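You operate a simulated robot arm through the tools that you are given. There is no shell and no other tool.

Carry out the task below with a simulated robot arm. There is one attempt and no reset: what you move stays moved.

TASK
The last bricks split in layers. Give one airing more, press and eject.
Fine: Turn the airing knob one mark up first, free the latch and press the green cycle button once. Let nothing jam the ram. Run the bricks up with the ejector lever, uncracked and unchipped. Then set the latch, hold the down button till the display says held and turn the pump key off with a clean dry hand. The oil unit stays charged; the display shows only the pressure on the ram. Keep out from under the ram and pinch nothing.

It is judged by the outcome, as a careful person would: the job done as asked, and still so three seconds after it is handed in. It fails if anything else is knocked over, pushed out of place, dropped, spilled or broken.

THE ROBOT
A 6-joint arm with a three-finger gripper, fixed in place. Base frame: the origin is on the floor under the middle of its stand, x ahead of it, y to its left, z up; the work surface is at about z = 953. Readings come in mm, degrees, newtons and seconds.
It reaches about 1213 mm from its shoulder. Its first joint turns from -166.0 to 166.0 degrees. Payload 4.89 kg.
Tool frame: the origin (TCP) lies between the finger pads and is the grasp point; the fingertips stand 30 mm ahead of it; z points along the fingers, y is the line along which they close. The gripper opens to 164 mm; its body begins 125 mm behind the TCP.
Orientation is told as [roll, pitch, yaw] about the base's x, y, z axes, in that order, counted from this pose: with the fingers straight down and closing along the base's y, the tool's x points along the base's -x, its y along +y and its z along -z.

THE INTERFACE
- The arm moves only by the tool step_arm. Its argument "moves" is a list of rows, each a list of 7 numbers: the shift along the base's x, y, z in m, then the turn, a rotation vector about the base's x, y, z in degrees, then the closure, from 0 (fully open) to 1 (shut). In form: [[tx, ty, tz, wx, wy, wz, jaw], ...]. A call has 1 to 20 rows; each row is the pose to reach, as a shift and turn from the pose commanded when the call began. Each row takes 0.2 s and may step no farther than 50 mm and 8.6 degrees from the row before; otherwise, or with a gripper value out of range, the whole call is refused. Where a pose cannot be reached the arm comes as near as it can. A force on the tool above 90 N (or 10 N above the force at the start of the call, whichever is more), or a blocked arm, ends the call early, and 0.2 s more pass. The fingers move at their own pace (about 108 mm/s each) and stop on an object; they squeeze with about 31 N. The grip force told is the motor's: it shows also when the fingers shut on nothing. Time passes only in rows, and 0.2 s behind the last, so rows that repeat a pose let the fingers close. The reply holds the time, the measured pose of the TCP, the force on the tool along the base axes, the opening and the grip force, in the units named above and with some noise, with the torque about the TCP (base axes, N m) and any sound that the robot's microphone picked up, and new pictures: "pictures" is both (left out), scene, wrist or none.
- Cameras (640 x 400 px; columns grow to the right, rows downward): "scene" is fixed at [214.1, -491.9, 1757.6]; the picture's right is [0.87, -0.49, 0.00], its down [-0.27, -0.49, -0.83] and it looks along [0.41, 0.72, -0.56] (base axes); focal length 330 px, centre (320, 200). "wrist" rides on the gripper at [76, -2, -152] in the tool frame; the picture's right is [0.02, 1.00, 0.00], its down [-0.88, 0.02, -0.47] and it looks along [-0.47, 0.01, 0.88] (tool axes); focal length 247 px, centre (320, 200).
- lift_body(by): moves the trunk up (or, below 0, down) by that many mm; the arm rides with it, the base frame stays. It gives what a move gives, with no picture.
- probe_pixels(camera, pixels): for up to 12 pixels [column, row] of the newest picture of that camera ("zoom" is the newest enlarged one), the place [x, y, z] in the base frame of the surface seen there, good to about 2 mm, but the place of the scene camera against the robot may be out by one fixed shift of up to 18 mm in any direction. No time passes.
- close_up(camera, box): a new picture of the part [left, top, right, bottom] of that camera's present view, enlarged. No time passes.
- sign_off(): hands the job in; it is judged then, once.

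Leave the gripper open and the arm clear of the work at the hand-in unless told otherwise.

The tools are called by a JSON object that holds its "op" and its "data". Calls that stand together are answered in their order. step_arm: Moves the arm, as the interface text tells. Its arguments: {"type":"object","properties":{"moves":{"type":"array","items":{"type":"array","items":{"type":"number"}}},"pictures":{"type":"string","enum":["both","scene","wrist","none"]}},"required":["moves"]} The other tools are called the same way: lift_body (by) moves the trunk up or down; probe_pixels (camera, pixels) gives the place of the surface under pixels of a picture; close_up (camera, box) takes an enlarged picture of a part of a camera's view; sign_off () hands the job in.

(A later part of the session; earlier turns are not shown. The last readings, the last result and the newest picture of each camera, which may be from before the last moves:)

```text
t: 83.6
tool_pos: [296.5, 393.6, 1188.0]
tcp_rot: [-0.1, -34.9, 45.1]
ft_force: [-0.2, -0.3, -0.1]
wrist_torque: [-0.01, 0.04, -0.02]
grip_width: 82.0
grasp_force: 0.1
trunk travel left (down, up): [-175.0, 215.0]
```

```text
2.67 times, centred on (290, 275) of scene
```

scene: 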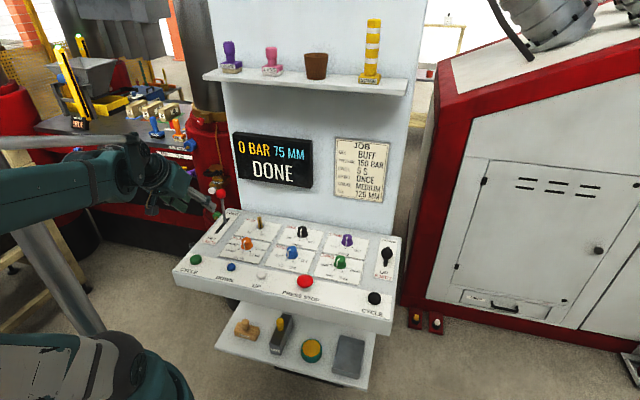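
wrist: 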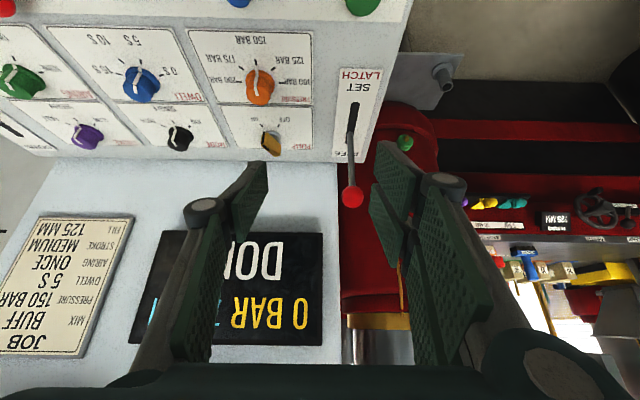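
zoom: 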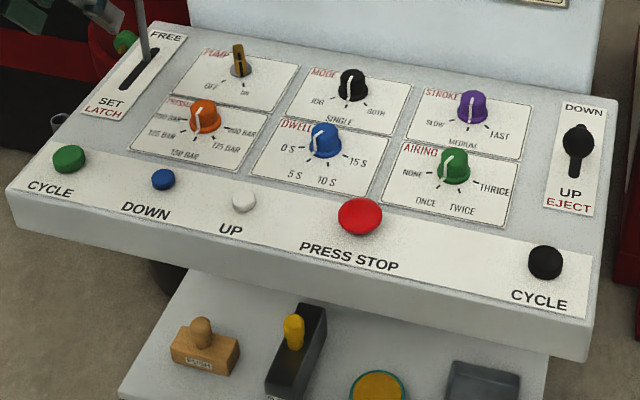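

Three bricks stand on the table and the display still shows 75 MM DONE. I'll inspect the bricks closely.

{"op": "close_up", "data": {"camera": "scene", "box": [110, 90, 190, 145]}}

{"op": "close_up", "data": {"camera": "wrist", "box": [320, 80, 460, 220]}}

{"op": "probe_pixels", "data": {"camera": "wrist", "pixels": [[352, 196], [341, 196], [363, 196], [352, 207], [352, 185], [351, 170], [350, 150], [352, 104]]}}

```text
7.27 times, centred on (150, 118) of scene
```

zoom: 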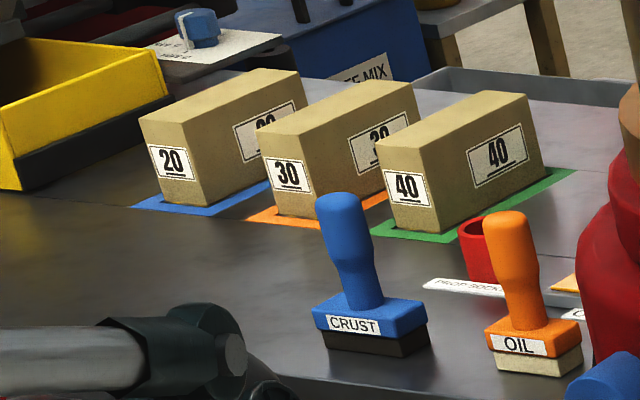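

```text
2.86 times, centred on (390, 150) of wrist
```

zoom: 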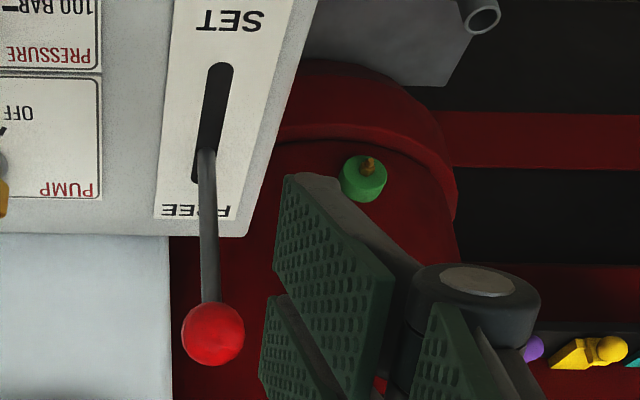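

```text
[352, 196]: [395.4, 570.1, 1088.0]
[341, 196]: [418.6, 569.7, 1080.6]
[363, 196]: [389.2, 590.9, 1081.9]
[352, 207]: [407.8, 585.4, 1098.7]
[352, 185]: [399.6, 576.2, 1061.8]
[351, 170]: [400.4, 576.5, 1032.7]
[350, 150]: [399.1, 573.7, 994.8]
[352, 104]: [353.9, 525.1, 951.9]
```

The three bricks (20, 30, 40) stand whole with clean edges. Now the latch: the ball centre is near (404,581,1076). I'll move to a pre-grasp 130 mm back along the finger axis.

{"op": "step_arm", "data": {"moves": [[0.011, 0.027, 0, 0, 0, 0, 0.5], [0.022, 0.054, 0, 0, 0, 0, 0.5], [0.033, 0.081, 0, 0, 0, 0, 0.5], [0.044, 0.108, 0, 0, 0, 0, 0.5], [0.055, 0.1346, 0, 0, 0, 0, 0.5], [0.055, 0.1346, 0, 0, 0, 0, 0.5]], "pictures": "both"}}

{"op": "probe_pixels", "data": {"camera": "wrist", "pixels": [[320, 145], [320, 140], [310, 140], [330, 140], [320, 150]]}}

```text
t: 85.0
tool_pos: [354.1, 528.4, 1189.2]
tcp_rot: [0.2, -35.0, 45.1]
ft_force: [-0.1, 0.8, 0.1]
wrist_torque: [-0.01, 0.01, 0.0]
grip_width: 82.1
grasp_force: 0.0
trunk travel left (down, up): [-175.0, 215.0]
```

scene: 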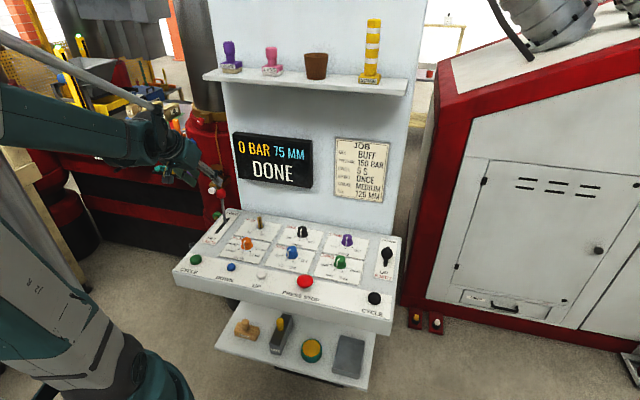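
wrist: 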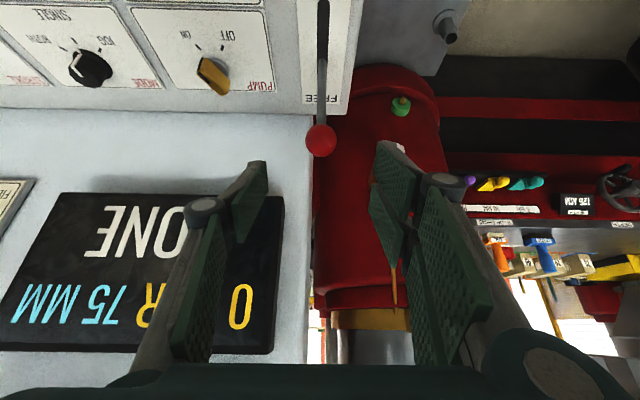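

```text
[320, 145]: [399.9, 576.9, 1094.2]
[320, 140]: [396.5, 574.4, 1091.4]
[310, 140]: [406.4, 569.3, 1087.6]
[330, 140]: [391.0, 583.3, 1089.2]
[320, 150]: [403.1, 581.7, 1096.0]
```

The ball is aligned at (320,139). I'll advance to its centre and close on it.

{"op": "step_arm", "data": {"moves": [[0.0095, 0.0095, -0.0195, 0, 0, 0, 0.5], [0.019, 0.019, -0.039, 0, 0, 0, 0.5], [0.0285, 0.0285, -0.059, 0, 0, 0, 0.5], [0.038, 0.038, -0.08, 0, 0, 0, 0.5], [0.0455, 0.0455, -0.098, 0, 0, 0, 0.5], [0.0515, 0.0515, -0.112, 0, 0, 0, 0.5], [0.0515, 0.0515, -0.112, 0, 0, 0, 0.5]], "pictures": "wrist"}}

```text
t: 86.6
tool_pos: [406.2, 580.2, 1078.3]
tcp_rot: [0.0, -35.0, 45.1]
ft_force: [0.4, -0.1, -0.4]
wrist_torque: [0.04, 0.02, -0.01]
grip_width: 81.9
grasp_force: 0.1
trunk travel left (down, up): [-175.0, 215.0]
```

wrist: 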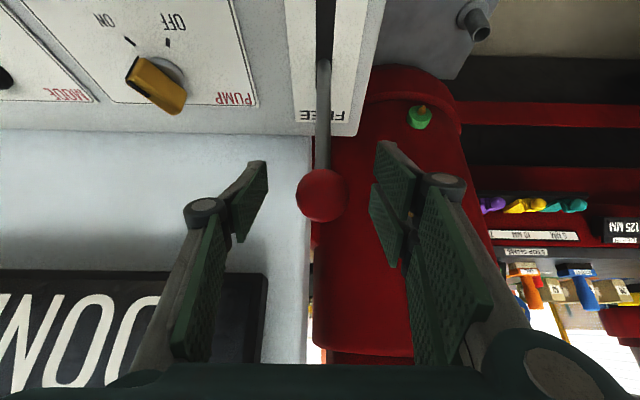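

The ball is at (322,195), right on the grasp point. I'll close on it.

{"op": "step_arm", "data": {"moves": [[0, 0, 0, 0, 0, 0, 0.65], [0, 0, 0, 0, 0, 0, 0.75], [0, 0, 0, 0, 0, 0, 1], [0, 0, 0, 0, 0, 0, 1]], "pictures": "none"}}

```text
t: 87.6
tool_pos: [403.9, 582.8, 1078.8]
tcp_rot: [0.0, -35.0, 45.1]
ft_force: [-15.8, 15.0, -2.8]
wrist_torque: [0.05, 0.0, 0.14]
grip_width: 35.5
grasp_force: 45.3
trunk travel left (down, up): [-175.0, 215.0]
```

The ball is held. I'll swing the latch lever back toward SET along the arc, first half.

{"op": "step_arm", "data": {"moves": [[-0.0042, -0.0026, 0.0002, 0, 0, 0, 1], [-0.0076, -0.006, 0.0003, 0, 0, 0, 1], [-0.0118, -0.0102, 0.0001, 0, 0, 0, 1], [-0.016, -0.0144, -0.0002, 0, 0, 0, 1], [-0.0202, -0.0186, -0.001, 0, 0, 0, 1], [-0.0244, -0.0228, -0.0018, 0, 0, 0, 1], [-0.0285, -0.027, -0.003, 0, 0, 0, 1], [-0.0327, -0.0311, -0.0044, 0, 0, 0, 1], [-0.0367, -0.0351, -0.0062, 0, 0, 0, 1], [-0.0407, -0.0391, -0.008, 0, 0, 0, 1]], "pictures": "both"}}

```text
t: 89.8
tool_pos: [364.6, 543.2, 1067.6]
tcp_rot: [0.0, -35.0, 45.1]
ft_force: [12.3, 0.6, -5.2]
wrist_torque: [0.65, -0.56, -0.05]
grip_width: 35.4
grasp_force: 45.2
trunk travel left (down, up): [-175.0, 215.0]
```

scene: 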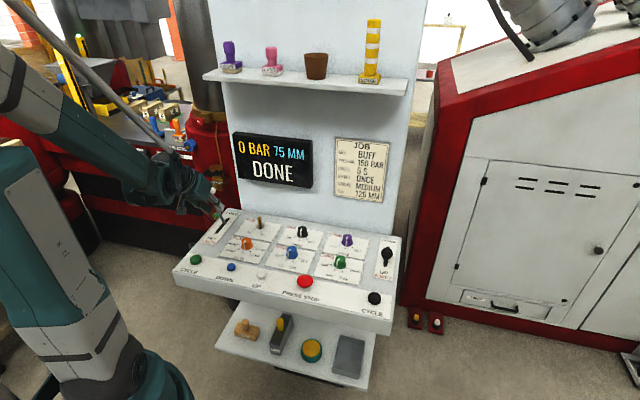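
wrist: 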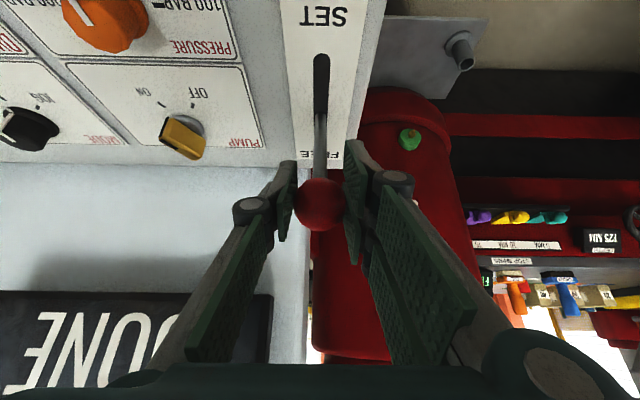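

The lever is at about −20° and the display still says DONE. I'll continue to the SET end.

{"op": "step_arm", "data": {"moves": [[-0.0047, -0.0047, -0.0026, 0, 0, 0, 1], [-0.0093, -0.0093, -0.0056, 0, 0, 0, 1], [-0.0138, -0.0138, -0.0089, 0, 0, 0, 1], [-0.0182, -0.0182, -0.0125, 0, 0, 0, 1], [-0.0224, -0.0224, -0.0165, 0, 0, 0, 1], [-0.0264, -0.0264, -0.0207, 0, 0, 0, 1], [-0.0304, -0.0304, -0.0253, 0, 0, 0, 1], [-0.0341, -0.0341, -0.0302, 0, 0, 0, 1], [-0.0341, -0.0341, -0.0302, 0, 0, 0, 1]], "pictures": "both"}}

```text
t: 91.8
tool_pos: [330.3, 507.2, 1039.3]
tcp_rot: [0.0, -35.0, 45.0]
ft_force: [9.6, -1.3, 2.2]
wrist_torque: [0.65, -0.59, -0.02]
grip_width: 35.2
grasp_force: 45.5
trunk travel left (down, up): [-175.0, 215.0]
```

scene: 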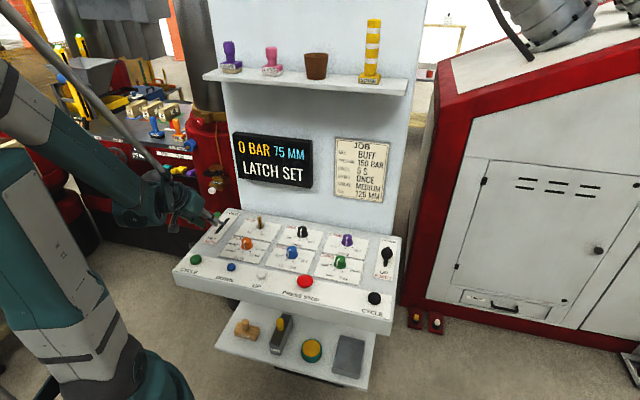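
wrist: 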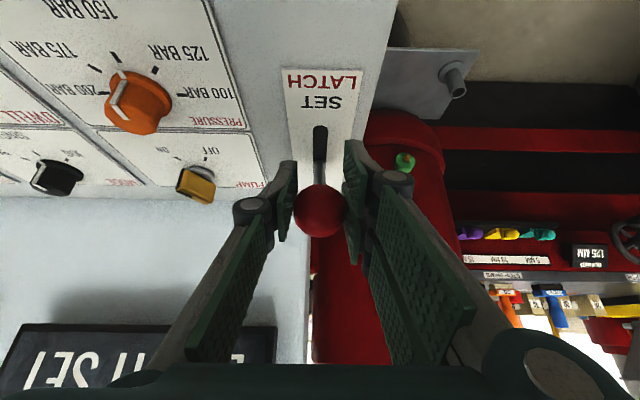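

The display says LATCH SET. The ball sits slightly behind my grasp point, at row 209, so I'll check how far the lever really is from its original SET position.

{"op": "probe_pixels", "data": {"camera": "wrist", "pixels": [[320, 209], [320, 195], [320, 222], [320, 170], [320, 150], [320, 160]]}}

{"op": "close_up", "data": {"camera": "scene", "box": [185, 195, 255, 255]}}

```text
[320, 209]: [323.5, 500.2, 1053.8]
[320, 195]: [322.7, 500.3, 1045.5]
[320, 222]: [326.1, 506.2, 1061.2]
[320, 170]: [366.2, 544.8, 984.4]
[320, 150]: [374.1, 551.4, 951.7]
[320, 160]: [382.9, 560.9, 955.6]
```

```text
6.67 times, centred on (220, 225) of scene
```

zoom: 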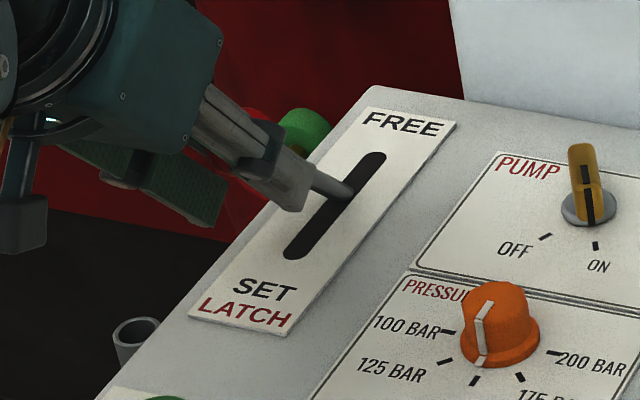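

The lever is about 4° short of where it first stood. I'll ease it the rest of the way.

{"op": "step_arm", "data": {"moves": [[-0.002, -0.002, -0.003, 0, 0, 0, 1], [-0.004, -0.004, -0.006, 0, 0, 0, 1], [-0.006, -0.006, -0.009, 0, 0, 0, 1], [-0.006, -0.006, -0.009, 0, 0, 0, 1]], "pictures": "both"}}

{"op": "probe_pixels", "data": {"camera": "wrist", "pixels": [[320, 209], [320, 195], [320, 220], [320, 175]]}}

```text
t: 92.8
tool_pos: [323.4, 501.0, 1030.1]
tcp_rot: [0.0, -35.0, 45.1]
ft_force: [-10.4, 3.0, 14.1]
wrist_torque: [0.73, -0.81, 0.16]
grip_width: 35.3
grasp_force: 44.8
trunk travel left (down, up): [-175.0, 215.0]
```

scene: 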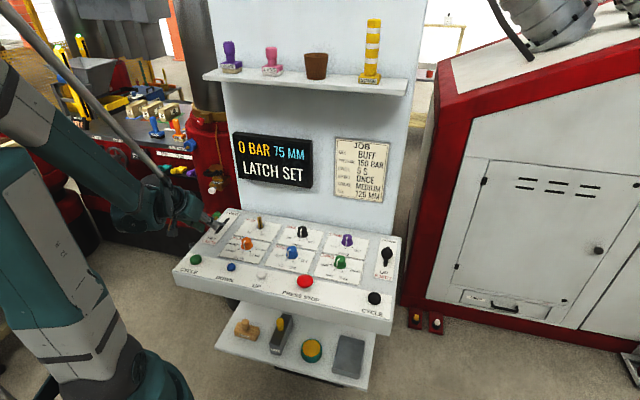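
wrist: 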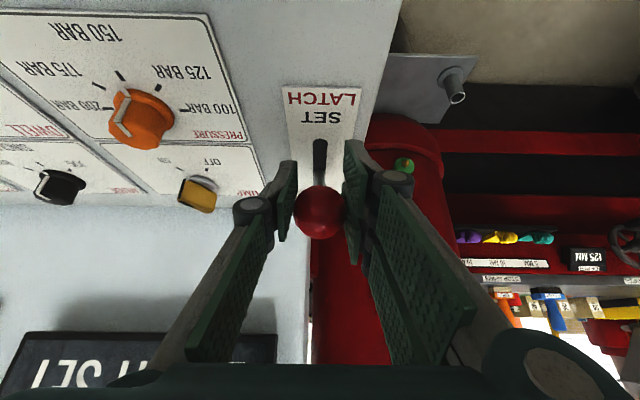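

```text
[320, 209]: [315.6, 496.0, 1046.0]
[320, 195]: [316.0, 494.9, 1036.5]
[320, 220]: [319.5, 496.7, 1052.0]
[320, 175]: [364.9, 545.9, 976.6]
```

The ball centre is back at v≈590, z≈1038, the original SET position. I'll open and back out along the finger axis.

{"op": "step_arm", "data": {"moves": [[0, 0, 0, 0, 0, 0, 0.75], [0, 0, 0, 0, 0, 0, 0.5], [0, 0, 0, 0, 0, 0, 0.5], [-0.012, -0.012, 0.0246, 0, 0, 0, 0.5], [-0.0244, -0.0244, 0.0492, 0, 0, 0, 0.5], [-0.0365, -0.0365, 0.0737, 0, 0, 0, 0.5], [-0.0487, -0.0487, 0.0983, 0, 0, 0, 0.5], [-0.058, -0.058, 0.12, 0, 0, 0, 0.5]], "pictures": "both"}}

{"op": "probe_pixels", "data": {"camera": "wrist", "pixels": [[208, 30], [208, 20]]}}

```text
t: 94.6
tool_pos: [264.8, 442.7, 1147.1]
tcp_rot: [0.0, -35.0, 45.1]
ft_force: [0.9, 0.6, -0.7]
wrist_torque: [-0.13, 0.04, -0.01]
grip_width: 82.0
grasp_force: 0.1
trunk travel left (down, up): [-175.0, 215.0]
```

scene: 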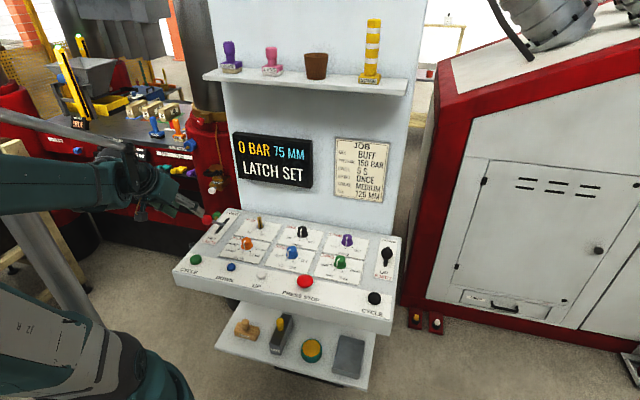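
wrist: 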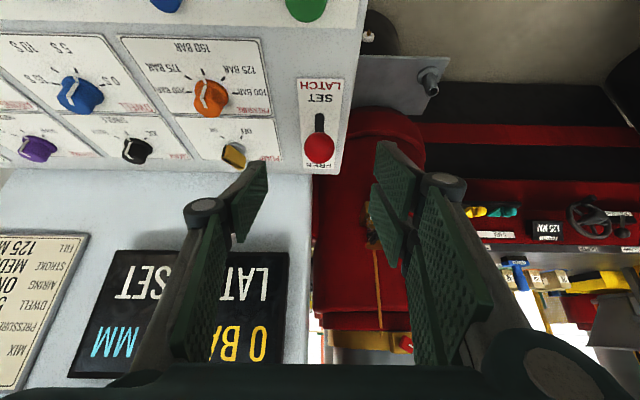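

```text
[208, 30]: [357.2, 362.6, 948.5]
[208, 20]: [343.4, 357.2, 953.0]
```

The latch is SET. Next is the DOWN button, the blue one at about (346,317,968). I'll bring the hand upright with closed fingers above it.

{"op": "step_arm", "data": {"moves": [[0.0, -0.02, 0.02, -4.95, 4.95, 0, 0.5], [0.01, -0.045, 0.03, -9.9, 9.9, 0, 0.6], [0.03, -0.07, 0.03, -14.85, 14.85, 0, 0.8], [0.05, -0.095, 0.02, -19.8, 19.8, 0, 1], [0.07, -0.115, 0.0, -24.75, 24.75, 0, 1], [0.082, -0.125, -0.03, -24.75, 24.75, 0, 1], [0.082, -0.125, -0.065, -24.75, 24.75, 0, 1], [0.082, -0.125, -0.065, -24.75, 24.75, 0, 1]], "pictures": "both"}}

{"op": "close_up", "data": {"camera": "wrist", "box": [270, 100, 370, 170]}}

```text
t: 96.4
tool_pos: [349.6, 319.2, 1084.8]
tcp_rot: [0.2, -0.1, 45.0]
ft_force: [-0.5, 0.5, 0.5]
wrist_torque: [-0.01, 0.01, -0.04]
grip_width: 0.1
grasp_force: 30.8
trunk travel left (down, up): [-175.0, 215.0]
```

scene: 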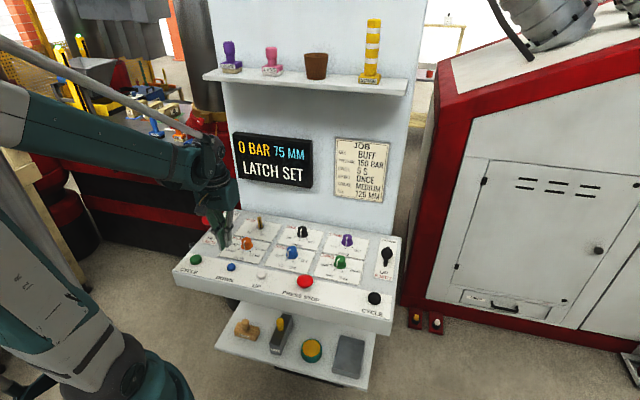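
wrist: 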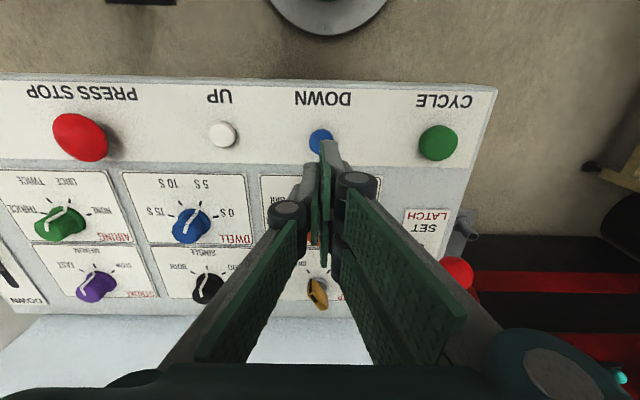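

```text
5.71 times, centred on (320, 135) of wrist
```

zoom: 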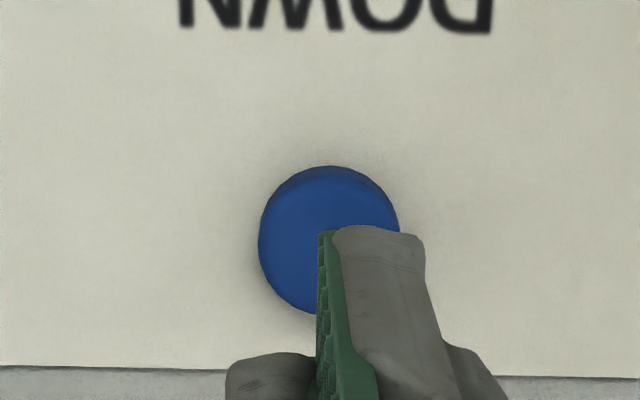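

{"op": "probe_pixels", "data": {"camera": "wrist", "pixels": [[311, 143], [316, 143], [321, 132], [331, 138], [318, 150], [321, 136]]}}

```text
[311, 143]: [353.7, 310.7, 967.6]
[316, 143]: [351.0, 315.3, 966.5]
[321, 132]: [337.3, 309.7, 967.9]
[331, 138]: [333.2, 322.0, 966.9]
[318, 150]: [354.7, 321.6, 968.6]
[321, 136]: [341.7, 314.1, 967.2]
```

The DOWN button centre is at about (346.5,319.5,967). I'll descend to about 6 mm above it.

{"op": "step_arm", "data": {"moves": [[-0.003, 0.0003, -0.03, 0, 0, 0, 1], [-0.003, 0.0003, -0.06, 0, 0, 0, 1], [-0.003, 0.0003, -0.077, 0, 0, 0, 1], [-0.003, 0.0003, -0.081, 0, 0, 0, 1]], "pictures": "wrist"}}

```text
t: 97.4
tool_pos: [346.6, 318.4, 1004.3]
tcp_rot: [0.0, 0.0, 45.0]
ft_force: [0.3, 0.4, -0.2]
wrist_torque: [-0.03, 0.04, 0.03]
grip_width: 0.0
grasp_force: 30.7
trunk travel left (down, up): [-175.0, 215.0]
```

wrist: 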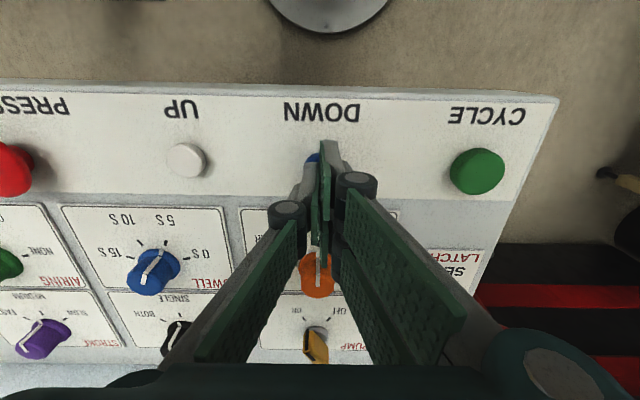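

The fingertips are about 7 mm above the DOWN button. I'll press it down in small steps.

{"op": "step_arm", "data": {"moves": [[0, 0, -0.004, 0, 0, 0, 1], [0, 0, -0.008, 0, 0, 0, 1], [0, 0, -0.01, 0, 0, 0, 1], [0, 0, -0.012, 0, 0, 0, 1], [0, 0, -0.014, 0, 0, 0, 1]], "pictures": "scene"}}

```text
t: 98.6
tool_pos: [346.1, 318.8, 989.2]
tcp_rot: [0.0, 0.0, 44.9]
ft_force: [0.2, 0.9, 2.6]
wrist_torque: [0.08, -0.03, -0.02]
grip_width: 5.8
grasp_force: 44.9
trunk travel left (down, up): [-175.0, 215.0]
heard: click
```

scene: 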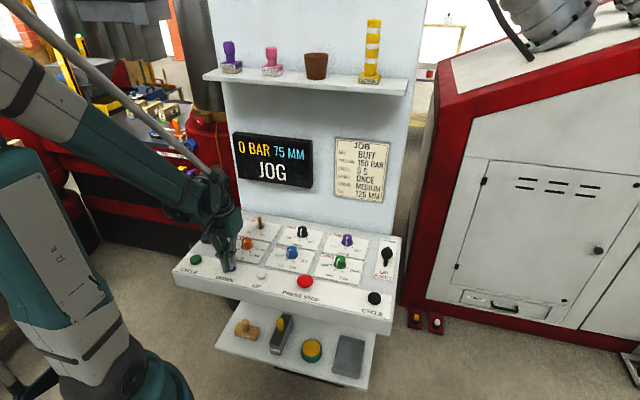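

I heard a click and the display shows JOG. I'll keep the button held and watch for HELD.

{"op": "step_arm", "data": {"moves": [[0, 0, -0.0005, 0, 0, 0, 1], [0, 0, -0.0005, 0, 0, 0, 1], [0, 0, -0.0005, 0, 0, 0, 1]], "pictures": "scene"}}

{"op": "close_up", "data": {"camera": "scene", "box": [0, 0, 330, 200]}}

```text
t: 99.4
tool_pos: [345.5, 317.8, 989.6]
tcp_rot: [0.0, 0.0, 45.0]
ft_force: [0.7, 0.9, 2.8]
wrist_torque: [0.03, 0.04, 0.03]
grip_width: 6.0
grasp_force: 44.2
trunk travel left (down, up): [-175.0, 215.0]
```

scene: 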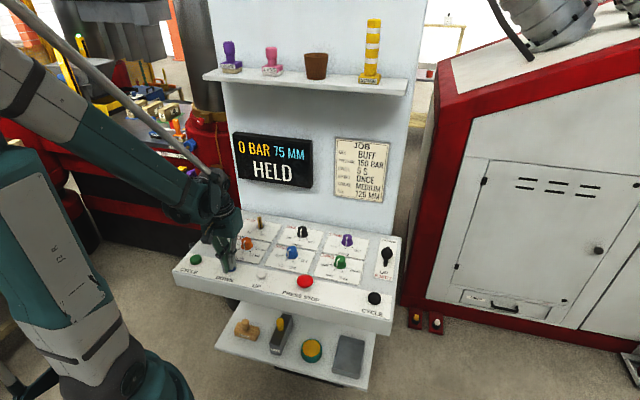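

```text
1.94 times, centred on (165, 100) of scene
```

zoom: 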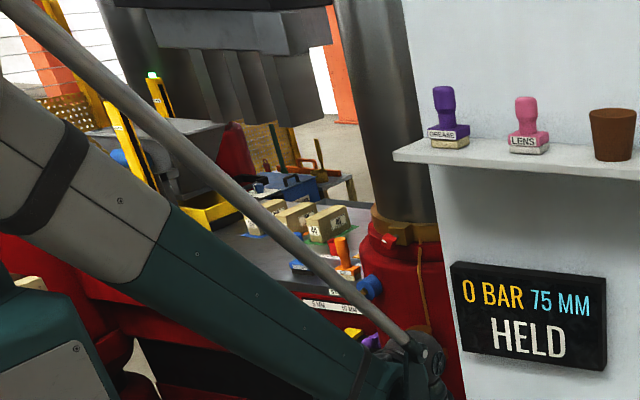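

The display says HELD. I'll release the button by lifting straight up.

{"op": "step_arm", "data": {"moves": [[0, 0, 0.02, 0, 0, 0, 1], [0, 0, 0.06, 0, 0, 0, 1], [0, 0, 0.1, 0, 0, 0, 1], [0, 0, 0.14, 0, 0, 0, 1]], "pictures": "both"}}

```text
t: 100.4
tool_pos: [345.8, 316.7, 1132.6]
tcp_rot: [0.0, 0.0, 45.0]
ft_force: [1.1, 0.1, 0.0]
wrist_torque: [-0.13, 0.11, 0.04]
grip_width: 0.0
grasp_force: 45.0
trunk travel left (down, up): [-175.0, 215.0]
```

scene: 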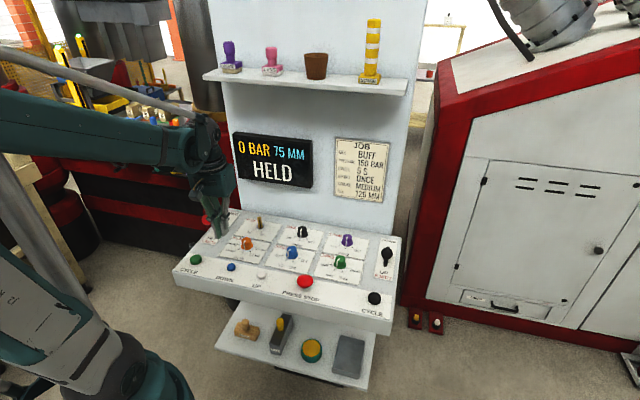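
wrist: 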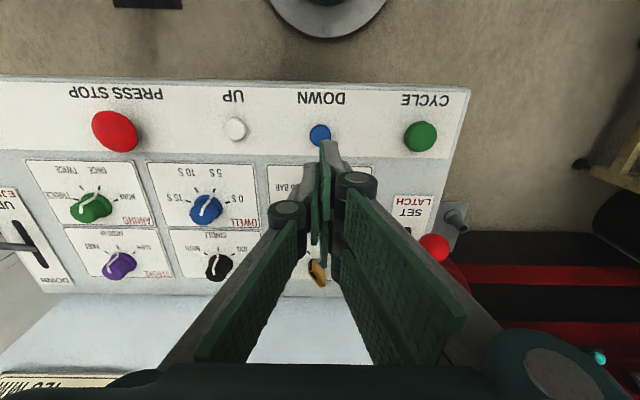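

HELD stays shown after release. Next is the pump key, so I'll move to view it with the jaw half open.

{"op": "step_arm", "data": {"moves": [[0.03, 0.03, 0.02, 0, 0, 0, 0.7], [0.064, 0.065, 0.02, 0, 0, 0, 0.5], [0.064, 0.065, 0.02, 0, 0, 0, 0.5]], "pictures": "both"}}

{"op": "close_up", "data": {"camera": "wrist", "box": [250, 150, 400, 250]}}

```text
t: 101.2
tool_pos: [408.9, 377.0, 1152.2]
tcp_rot: [0.0, -0.1, 45.0]
ft_force: [0.7, 1.0, -0.2]
wrist_torque: [-0.11, 0.12, -0.01]
grip_width: 81.9
grasp_force: 0.1
trunk travel left (down, up): [-175.0, 215.0]
```

scene: 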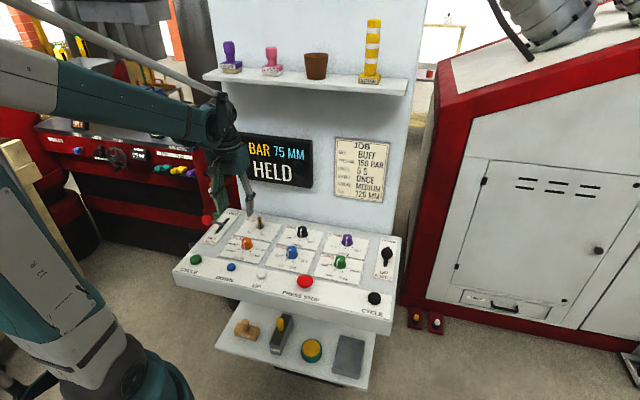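
wrist: 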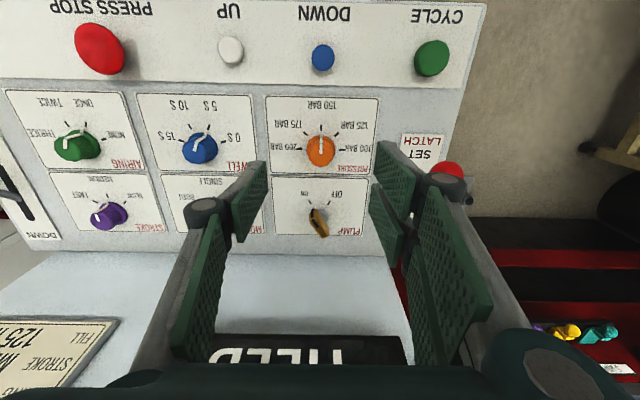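

```text
4.00 times, centred on (325, 200) of wrist
```

zoom: 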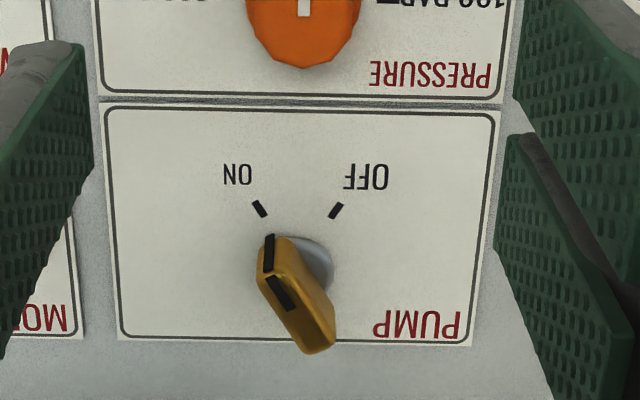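

{"op": "probe_pixels", "data": {"camera": "zoom", "pixels": [[260, 208], [336, 210], [320, 262], [305, 242], [268, 250], [262, 262], [285, 292], [310, 345], [330, 335], [300, 260], [328, 280], [295, 300]]}}

```text
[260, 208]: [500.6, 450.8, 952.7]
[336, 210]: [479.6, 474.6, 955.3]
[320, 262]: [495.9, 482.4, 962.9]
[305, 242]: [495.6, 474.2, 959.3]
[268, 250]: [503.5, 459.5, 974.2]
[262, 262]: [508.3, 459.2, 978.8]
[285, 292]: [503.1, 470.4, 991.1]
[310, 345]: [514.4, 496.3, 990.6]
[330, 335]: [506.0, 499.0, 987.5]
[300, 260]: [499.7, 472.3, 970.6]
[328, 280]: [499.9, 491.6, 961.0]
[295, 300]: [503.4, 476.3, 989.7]
```

ON and OFF ticks lie about 60° apart, with the key centre near (509,482) and the blade aligned to ON. I'll need to grip the blade's flat sides and turn clockwise 60°. First I'll check how far the display box protrudes behind the key.

{"op": "probe_pixels", "data": {"camera": "scene", "pixels": [[300, 186], [290, 184], [270, 180], [305, 150], [300, 165], [260, 150], [303, 140], [262, 214], [261, 226]]}}

{"op": "probe_pixels", "data": {"camera": "wrist", "pixels": [[320, 208], [320, 212], [314, 214], [325, 233], [318, 230], [327, 222], [320, 235], [312, 222], [340, 345], [370, 342], [240, 345], [320, 330]]}}

```text
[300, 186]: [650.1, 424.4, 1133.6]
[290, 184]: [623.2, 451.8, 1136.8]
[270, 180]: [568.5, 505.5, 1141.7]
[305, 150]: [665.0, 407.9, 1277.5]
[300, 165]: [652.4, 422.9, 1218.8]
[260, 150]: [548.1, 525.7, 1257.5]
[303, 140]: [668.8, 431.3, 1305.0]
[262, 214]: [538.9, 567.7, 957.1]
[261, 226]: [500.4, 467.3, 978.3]
```

```text
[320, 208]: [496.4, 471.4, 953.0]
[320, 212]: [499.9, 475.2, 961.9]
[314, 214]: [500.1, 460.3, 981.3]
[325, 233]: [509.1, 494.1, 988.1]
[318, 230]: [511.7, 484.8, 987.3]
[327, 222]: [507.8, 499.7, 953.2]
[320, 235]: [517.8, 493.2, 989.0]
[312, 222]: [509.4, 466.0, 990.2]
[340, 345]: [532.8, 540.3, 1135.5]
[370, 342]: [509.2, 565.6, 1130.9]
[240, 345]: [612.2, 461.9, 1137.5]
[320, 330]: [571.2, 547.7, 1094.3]
```

The display box stands at v≈759 above z≈1130, right behind the key, so I'll tilt the hand 25° toward the front in the blade's plane. I'll line the fingers up across the blade (yaw 75°) and hover above it.

{"op": "step_arm", "data": {"moves": [[0.02, 0.021, -0.012, 4.378, -2.528, 5.904, 0.5], [0.04, 0.042, -0.024, 8.756, -5.056, 11.808, 0.55], [0.06, 0.063, -0.036, 13.134, -7.584, 17.712, 0.6], [0.08, 0.084, -0.048, 17.512, -10.112, 23.616, 0.6], [0.1005, 0.104, -0.062, 21.89, -12.64, 29.52, 0.6], [0.1005, 0.104, -0.062, 21.89, -12.64, 29.52, 0.6]], "pictures": "both"}}

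{"op": "close_up", "data": {"camera": "wrist", "box": [250, 100, 400, 210]}}

```text
t: 102.6
tool_pos: [508.2, 489.8, 1085.8]
tcp_rot: [0.0, -25.1, 75.1]
ft_force: [-0.5, 0.5, 0.5]
wrist_torque: [0.0, 0.05, 0.0]
grip_width: 65.3
grasp_force: 0.2
trunk travel left (down, up): [-175.0, 215.0]
```

scene: 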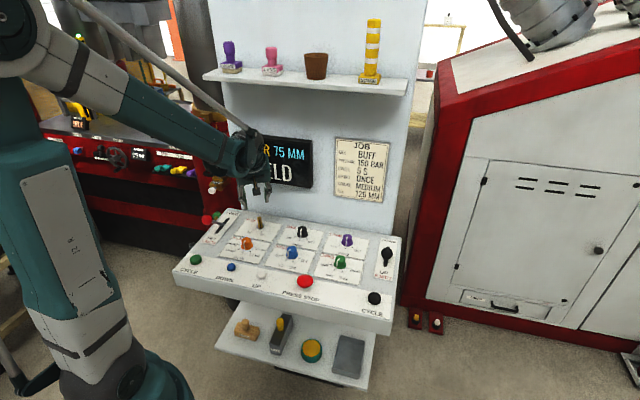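
wrist: 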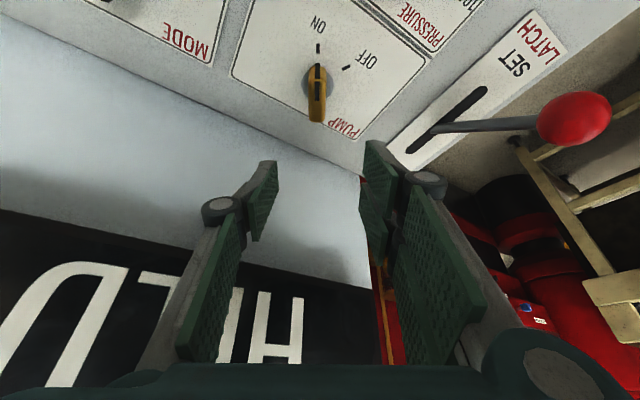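

```text
3.64 times, centred on (325, 155) of wrist
```

zoom: 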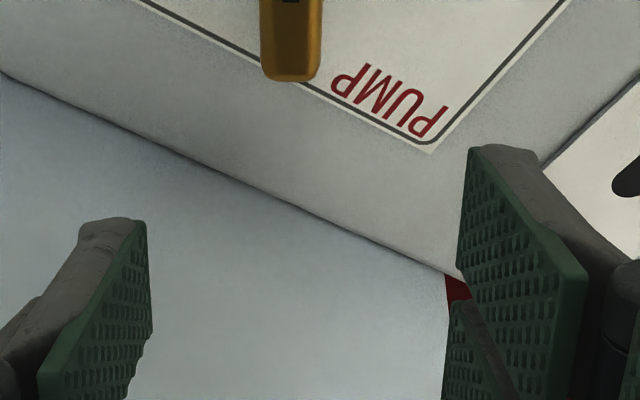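

The blade is parallel to the finger pads in the picture, at column ≈317. I'll probe it to fix its centre before descending.

{"op": "close_up", "data": {"camera": "wrist", "box": [280, 30, 380, 140]}}

{"op": "probe_pixels", "data": {"camera": "wrist", "pixels": [[317, 70], [317, 85], [317, 100], [317, 115], [310, 100], [324, 100], [309, 80], [325, 80], [317, 121]]}}

```text
3.64 times, centred on (330, 85) of wrist
```

zoom: 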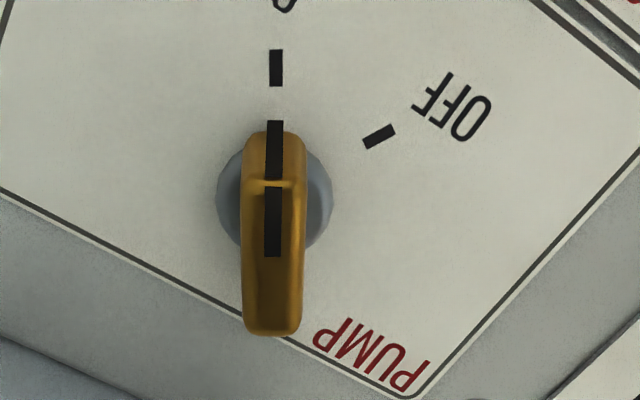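

```text
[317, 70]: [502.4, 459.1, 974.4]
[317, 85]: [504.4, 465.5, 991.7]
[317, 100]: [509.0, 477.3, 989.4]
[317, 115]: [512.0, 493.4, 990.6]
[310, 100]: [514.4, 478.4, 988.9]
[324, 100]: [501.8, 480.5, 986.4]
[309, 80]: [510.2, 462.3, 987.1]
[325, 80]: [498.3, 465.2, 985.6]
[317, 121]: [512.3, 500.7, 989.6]
```

The blade runs from (502,459) to (512,501) and is about 12 mm thick, with the axis near (509,481). I'll shift over it and go down to just above the blade for a last alignment check.

{"op": "step_arm", "data": {"moves": [[0.0006, -0.0088, -0.02, 0, 0, 0, 0.6], [0.0006, -0.0088, -0.04, 0, 0, 0, 0.6], [0.0006, -0.0088, -0.053, 0, 0, 0, 0.6], [0.0006, -0.0088, -0.053, 0, 0, 0, 0.6]], "pictures": "both"}}

{"op": "close_up", "data": {"camera": "wrist", "box": [250, 80, 390, 210]}}

```text
t: 103.6
tool_pos: [509.6, 479.1, 1032.1]
tcp_rot: [0.0, -25.1, 74.9]
ft_force: [1.2, -0.3, 0.1]
wrist_torque: [0.0, 0.01, 0.03]
grip_width: 65.4
grasp_force: 0.2
trunk travel left (down, up): [-175.0, 215.0]
```

scene: 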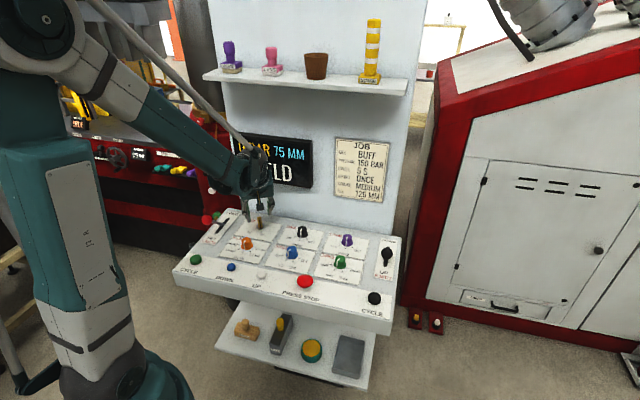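
wrist: 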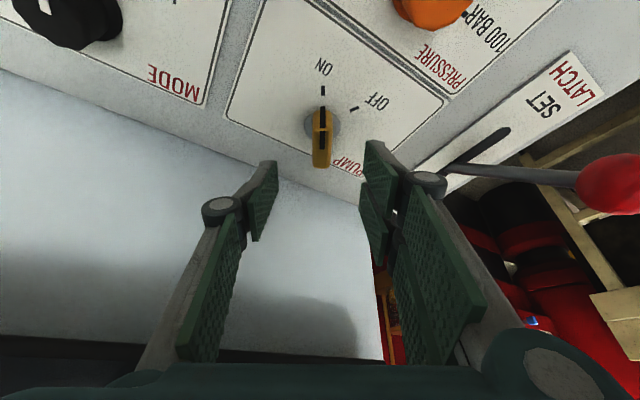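

```text
3.08 times, centred on (320, 145) of wrist
```

zoom: 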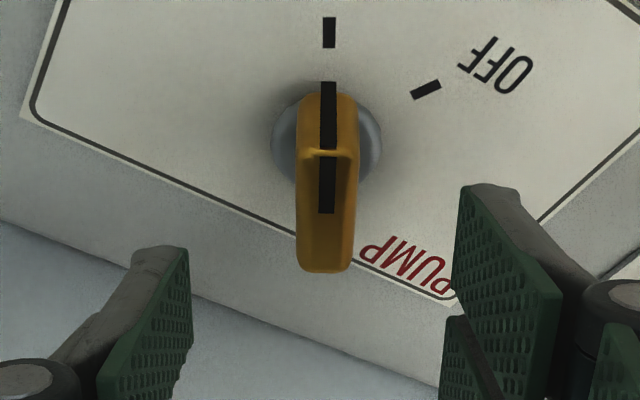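

The blade is centred between the fingers at column 322. I'll descend to z≈1001 and look again before closing.

{"op": "step_arm", "data": {"moves": [[0, 0.001, -0.01, 0, 0, 0, 0.6], [0, 0.001, -0.02, 0, 0, 0, 0.6], [0, 0.001, -0.03, 0, 0, 0, 0.6], [0, 0.001, -0.03, 0, 0, 0, 0.6]], "pictures": "both"}}

{"op": "close_up", "data": {"camera": "scene", "box": [225, 170, 305, 240]}}

```text
t: 104.6
tool_pos: [509.7, 480.3, 1002.5]
tcp_rot: [0.1, -24.9, 75.1]
ft_force: [-0.1, 0.5, -0.4]
wrist_torque: [0.04, -0.02, 0.06]
grip_width: 65.5
grasp_force: 0.0
trunk travel left (down, up): [-175.0, 215.0]
```

scene: 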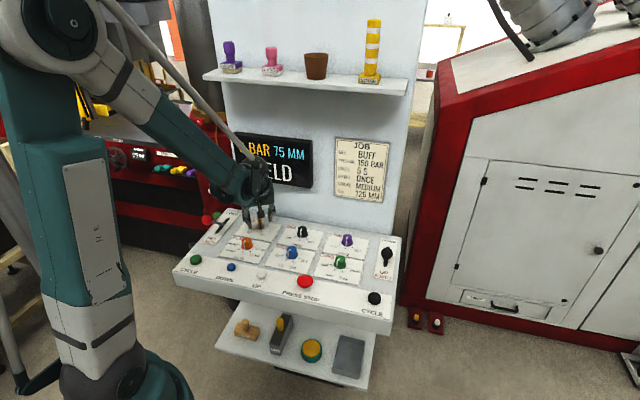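
wrist: 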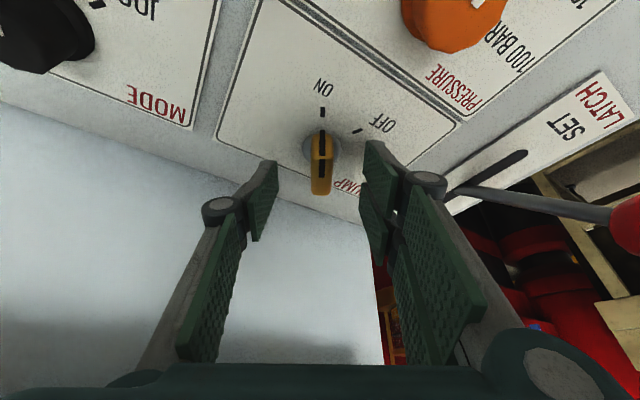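

```text
5.71 times, centred on (265, 205) of scene
```

zoom: 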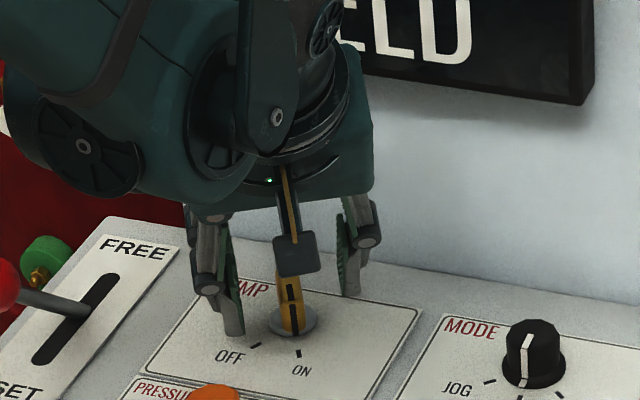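

The fingers straddle the key with room to the display. I'll close gently on the blade.

{"op": "step_arm", "data": {"moves": [[0, 0, 0, 0, 0, 0, 0.75], [0, 0, 0, 0, 0, 0, 0.85], [0, 0, 0, 0, 0, 0, 0.92], [0, 0, 0, 0, 0, 0, 1], [0, 0, 0, 0, 0, 0, 1]], "pictures": "wrist"}}

```text
t: 105.8
tool_pos: [508.2, 480.8, 1002.0]
tcp_rot: [0.0, -24.9, 75.2]
ft_force: [-14.4, 4.1, -6.0]
wrist_torque: [0.43, 0.41, -0.03]
grip_width: 15.9
grasp_force: 44.9
trunk travel left (down, up): [-175.0, 215.0]
```

wrist: 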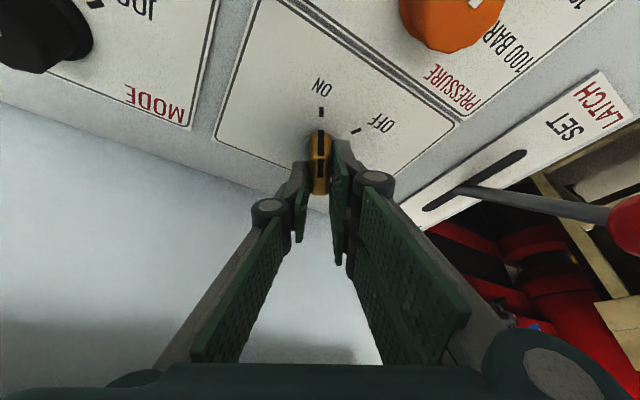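

The key is gripped at 15.9 mm with little side force. I'll turn it clockwise 60° about the vertical, in 6° steps.

{"op": "step_arm", "data": {"moves": [[-0.0005, 0.0002, 0, 0, 0, -6, 1], [-0.0005, 0.0002, 0, 0, 0, -12, 1], [-0.0005, 0.0002, 0, 0, 0, -18, 1], [-0.0005, 0.0002, 0, 0, 0, -24, 1], [-0.0005, 0.0002, 0, 0, 0, -30, 1]], "pictures": "both"}}

```text
t: 107.0
tool_pos: [509.7, 481.0, 1003.6]
tcp_rot: [0.0, -25.1, 45.0]
ft_force: [-13.8, 6.1, -33.2]
wrist_torque: [0.0, 0.6, -0.03]
grip_width: 16.1
grasp_force: 45.1
trunk travel left (down, up): [-175.0, 215.0]
```

scene: 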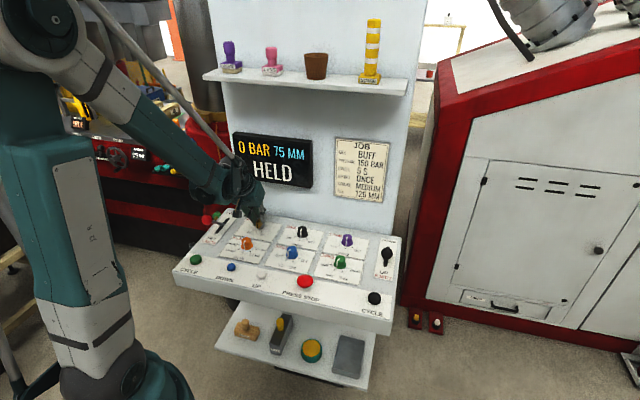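
wrist: 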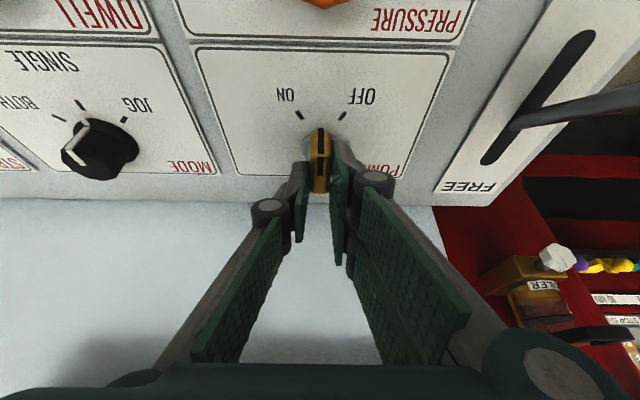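

The key has turned halfway between ON and OFF and the display still shows HELD. I'll continue the remaining 30°.

{"op": "step_arm", "data": {"moves": [[0, 0, -0.001, 0, 0, -6, 1], [0, 0, -0.001, 0, 0, -12, 1], [0, 0, -0.001, 0, 0, -18, 1], [0, 0, -0.001, 0, 0, -24, 1], [0, 0, -0.001, 0, 0, -30, 1], [0, 0, -0.001, 0, 0, -30, 1]], "pictures": "both"}}

{"op": "close_up", "data": {"camera": "wrist", "box": [250, 80, 390, 210]}}

```text
t: 108.4
tool_pos: [508.9, 480.7, 1002.8]
tcp_rot: [-0.1, -25.1, 15.1]
ft_force: [-13.1, 18.7, 4.4]
wrist_torque: [0.77, 0.09, -0.05]
grip_width: 15.8
grasp_force: 45.2
trunk travel left (down, up): [-175.0, 215.0]
```

scene: 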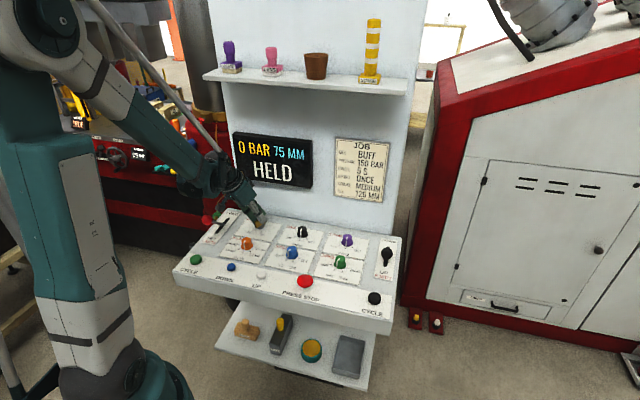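
wrist: 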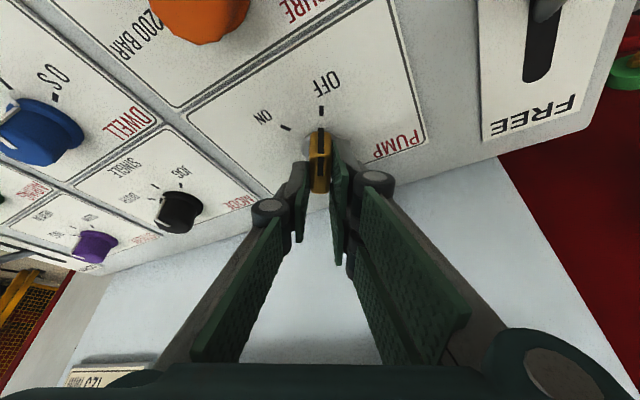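

```text
3.08 times, centred on (320, 145) of wrist
```

zoom: 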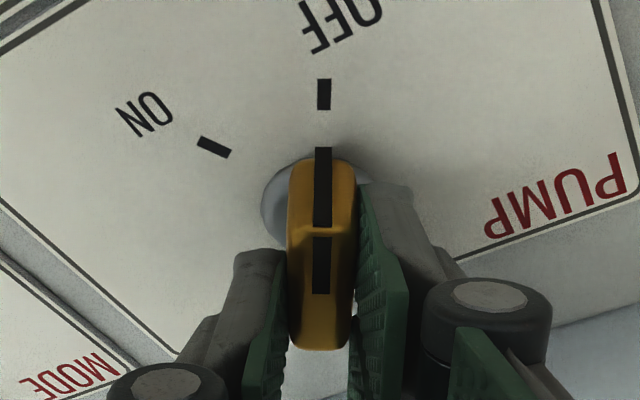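

The pointer line is on OFF. I'll open the fingers and back out along the finger axis, away from the display.

{"op": "step_arm", "data": {"moves": [[0, 0, 0, 0, 0, 0, 0.85], [0, 0, 0, 0, 0, 0, 0.7], [0, 0, 0, 0, 0, 0, 0.6], [0, 0, 0, 0, 0, 0, 0.6], [-0.008, -0.0022, 0.018, 0, 0, 0, 0.6], [-0.02, -0.0055, 0.045, 0, 0, 0, 0.6], [-0.035, -0.0094, 0.078, 0, 0, 0, 0.6], [-0.049, -0.013, 0.109, 0, 0, 0, 0.6], [-0.065, -0.025, 0.14, 0, 0, 0, 0.6]], "pictures": "both"}}

{"op": "close_up", "data": {"camera": "scene", "box": [170, 120, 410, 300]}}

{"op": "close_up", "data": {"camera": "wrist", "box": [250, 60, 390, 190]}}

```text
t: 110.4
tool_pos: [445.6, 454.6, 1145.2]
tcp_rot: [0.0, -25.1, 15.1]
ft_force: [1.5, 1.3, -0.4]
wrist_torque: [-0.17, 0.17, -0.07]
grip_width: 65.8
grasp_force: 0.1
trunk travel left (down, up): [-175.0, 215.0]
```

scene: 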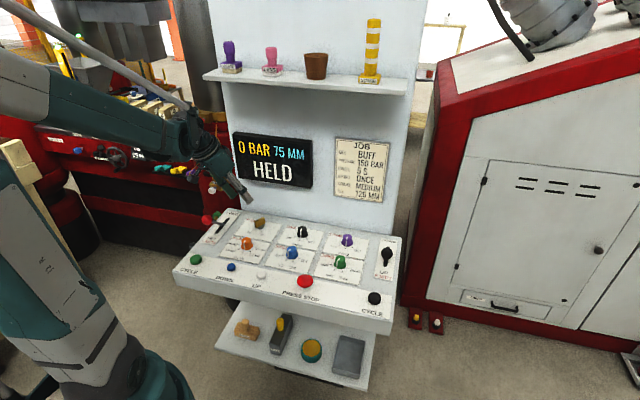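
wrist: 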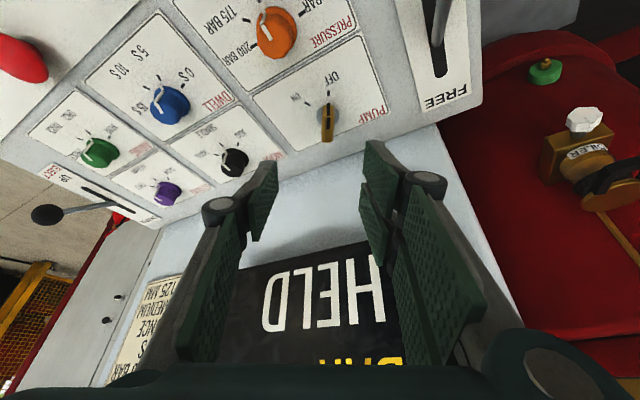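

```text
2.22 times, centred on (290, 210) of scene
```

zoom: 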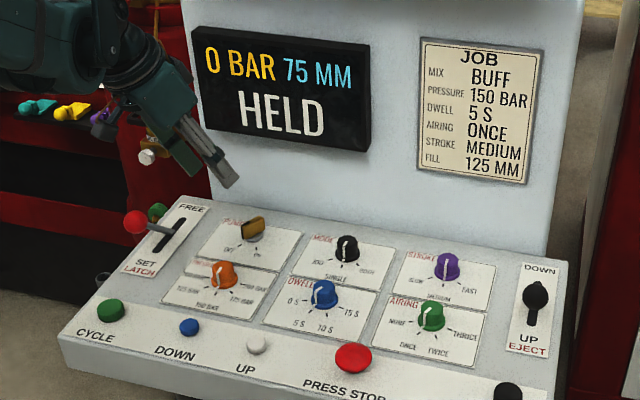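

```text
3.08 times, centred on (320, 125) of wrist
```

zoom: 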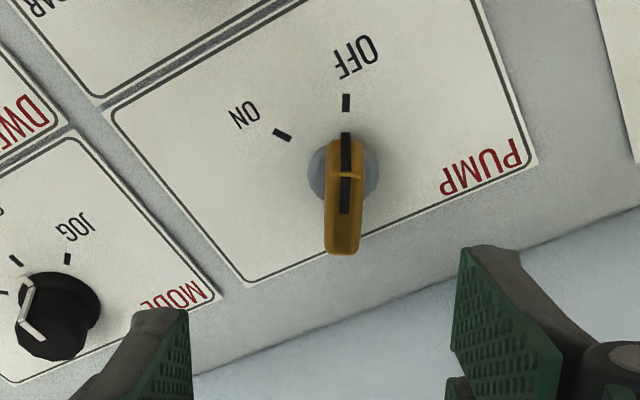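

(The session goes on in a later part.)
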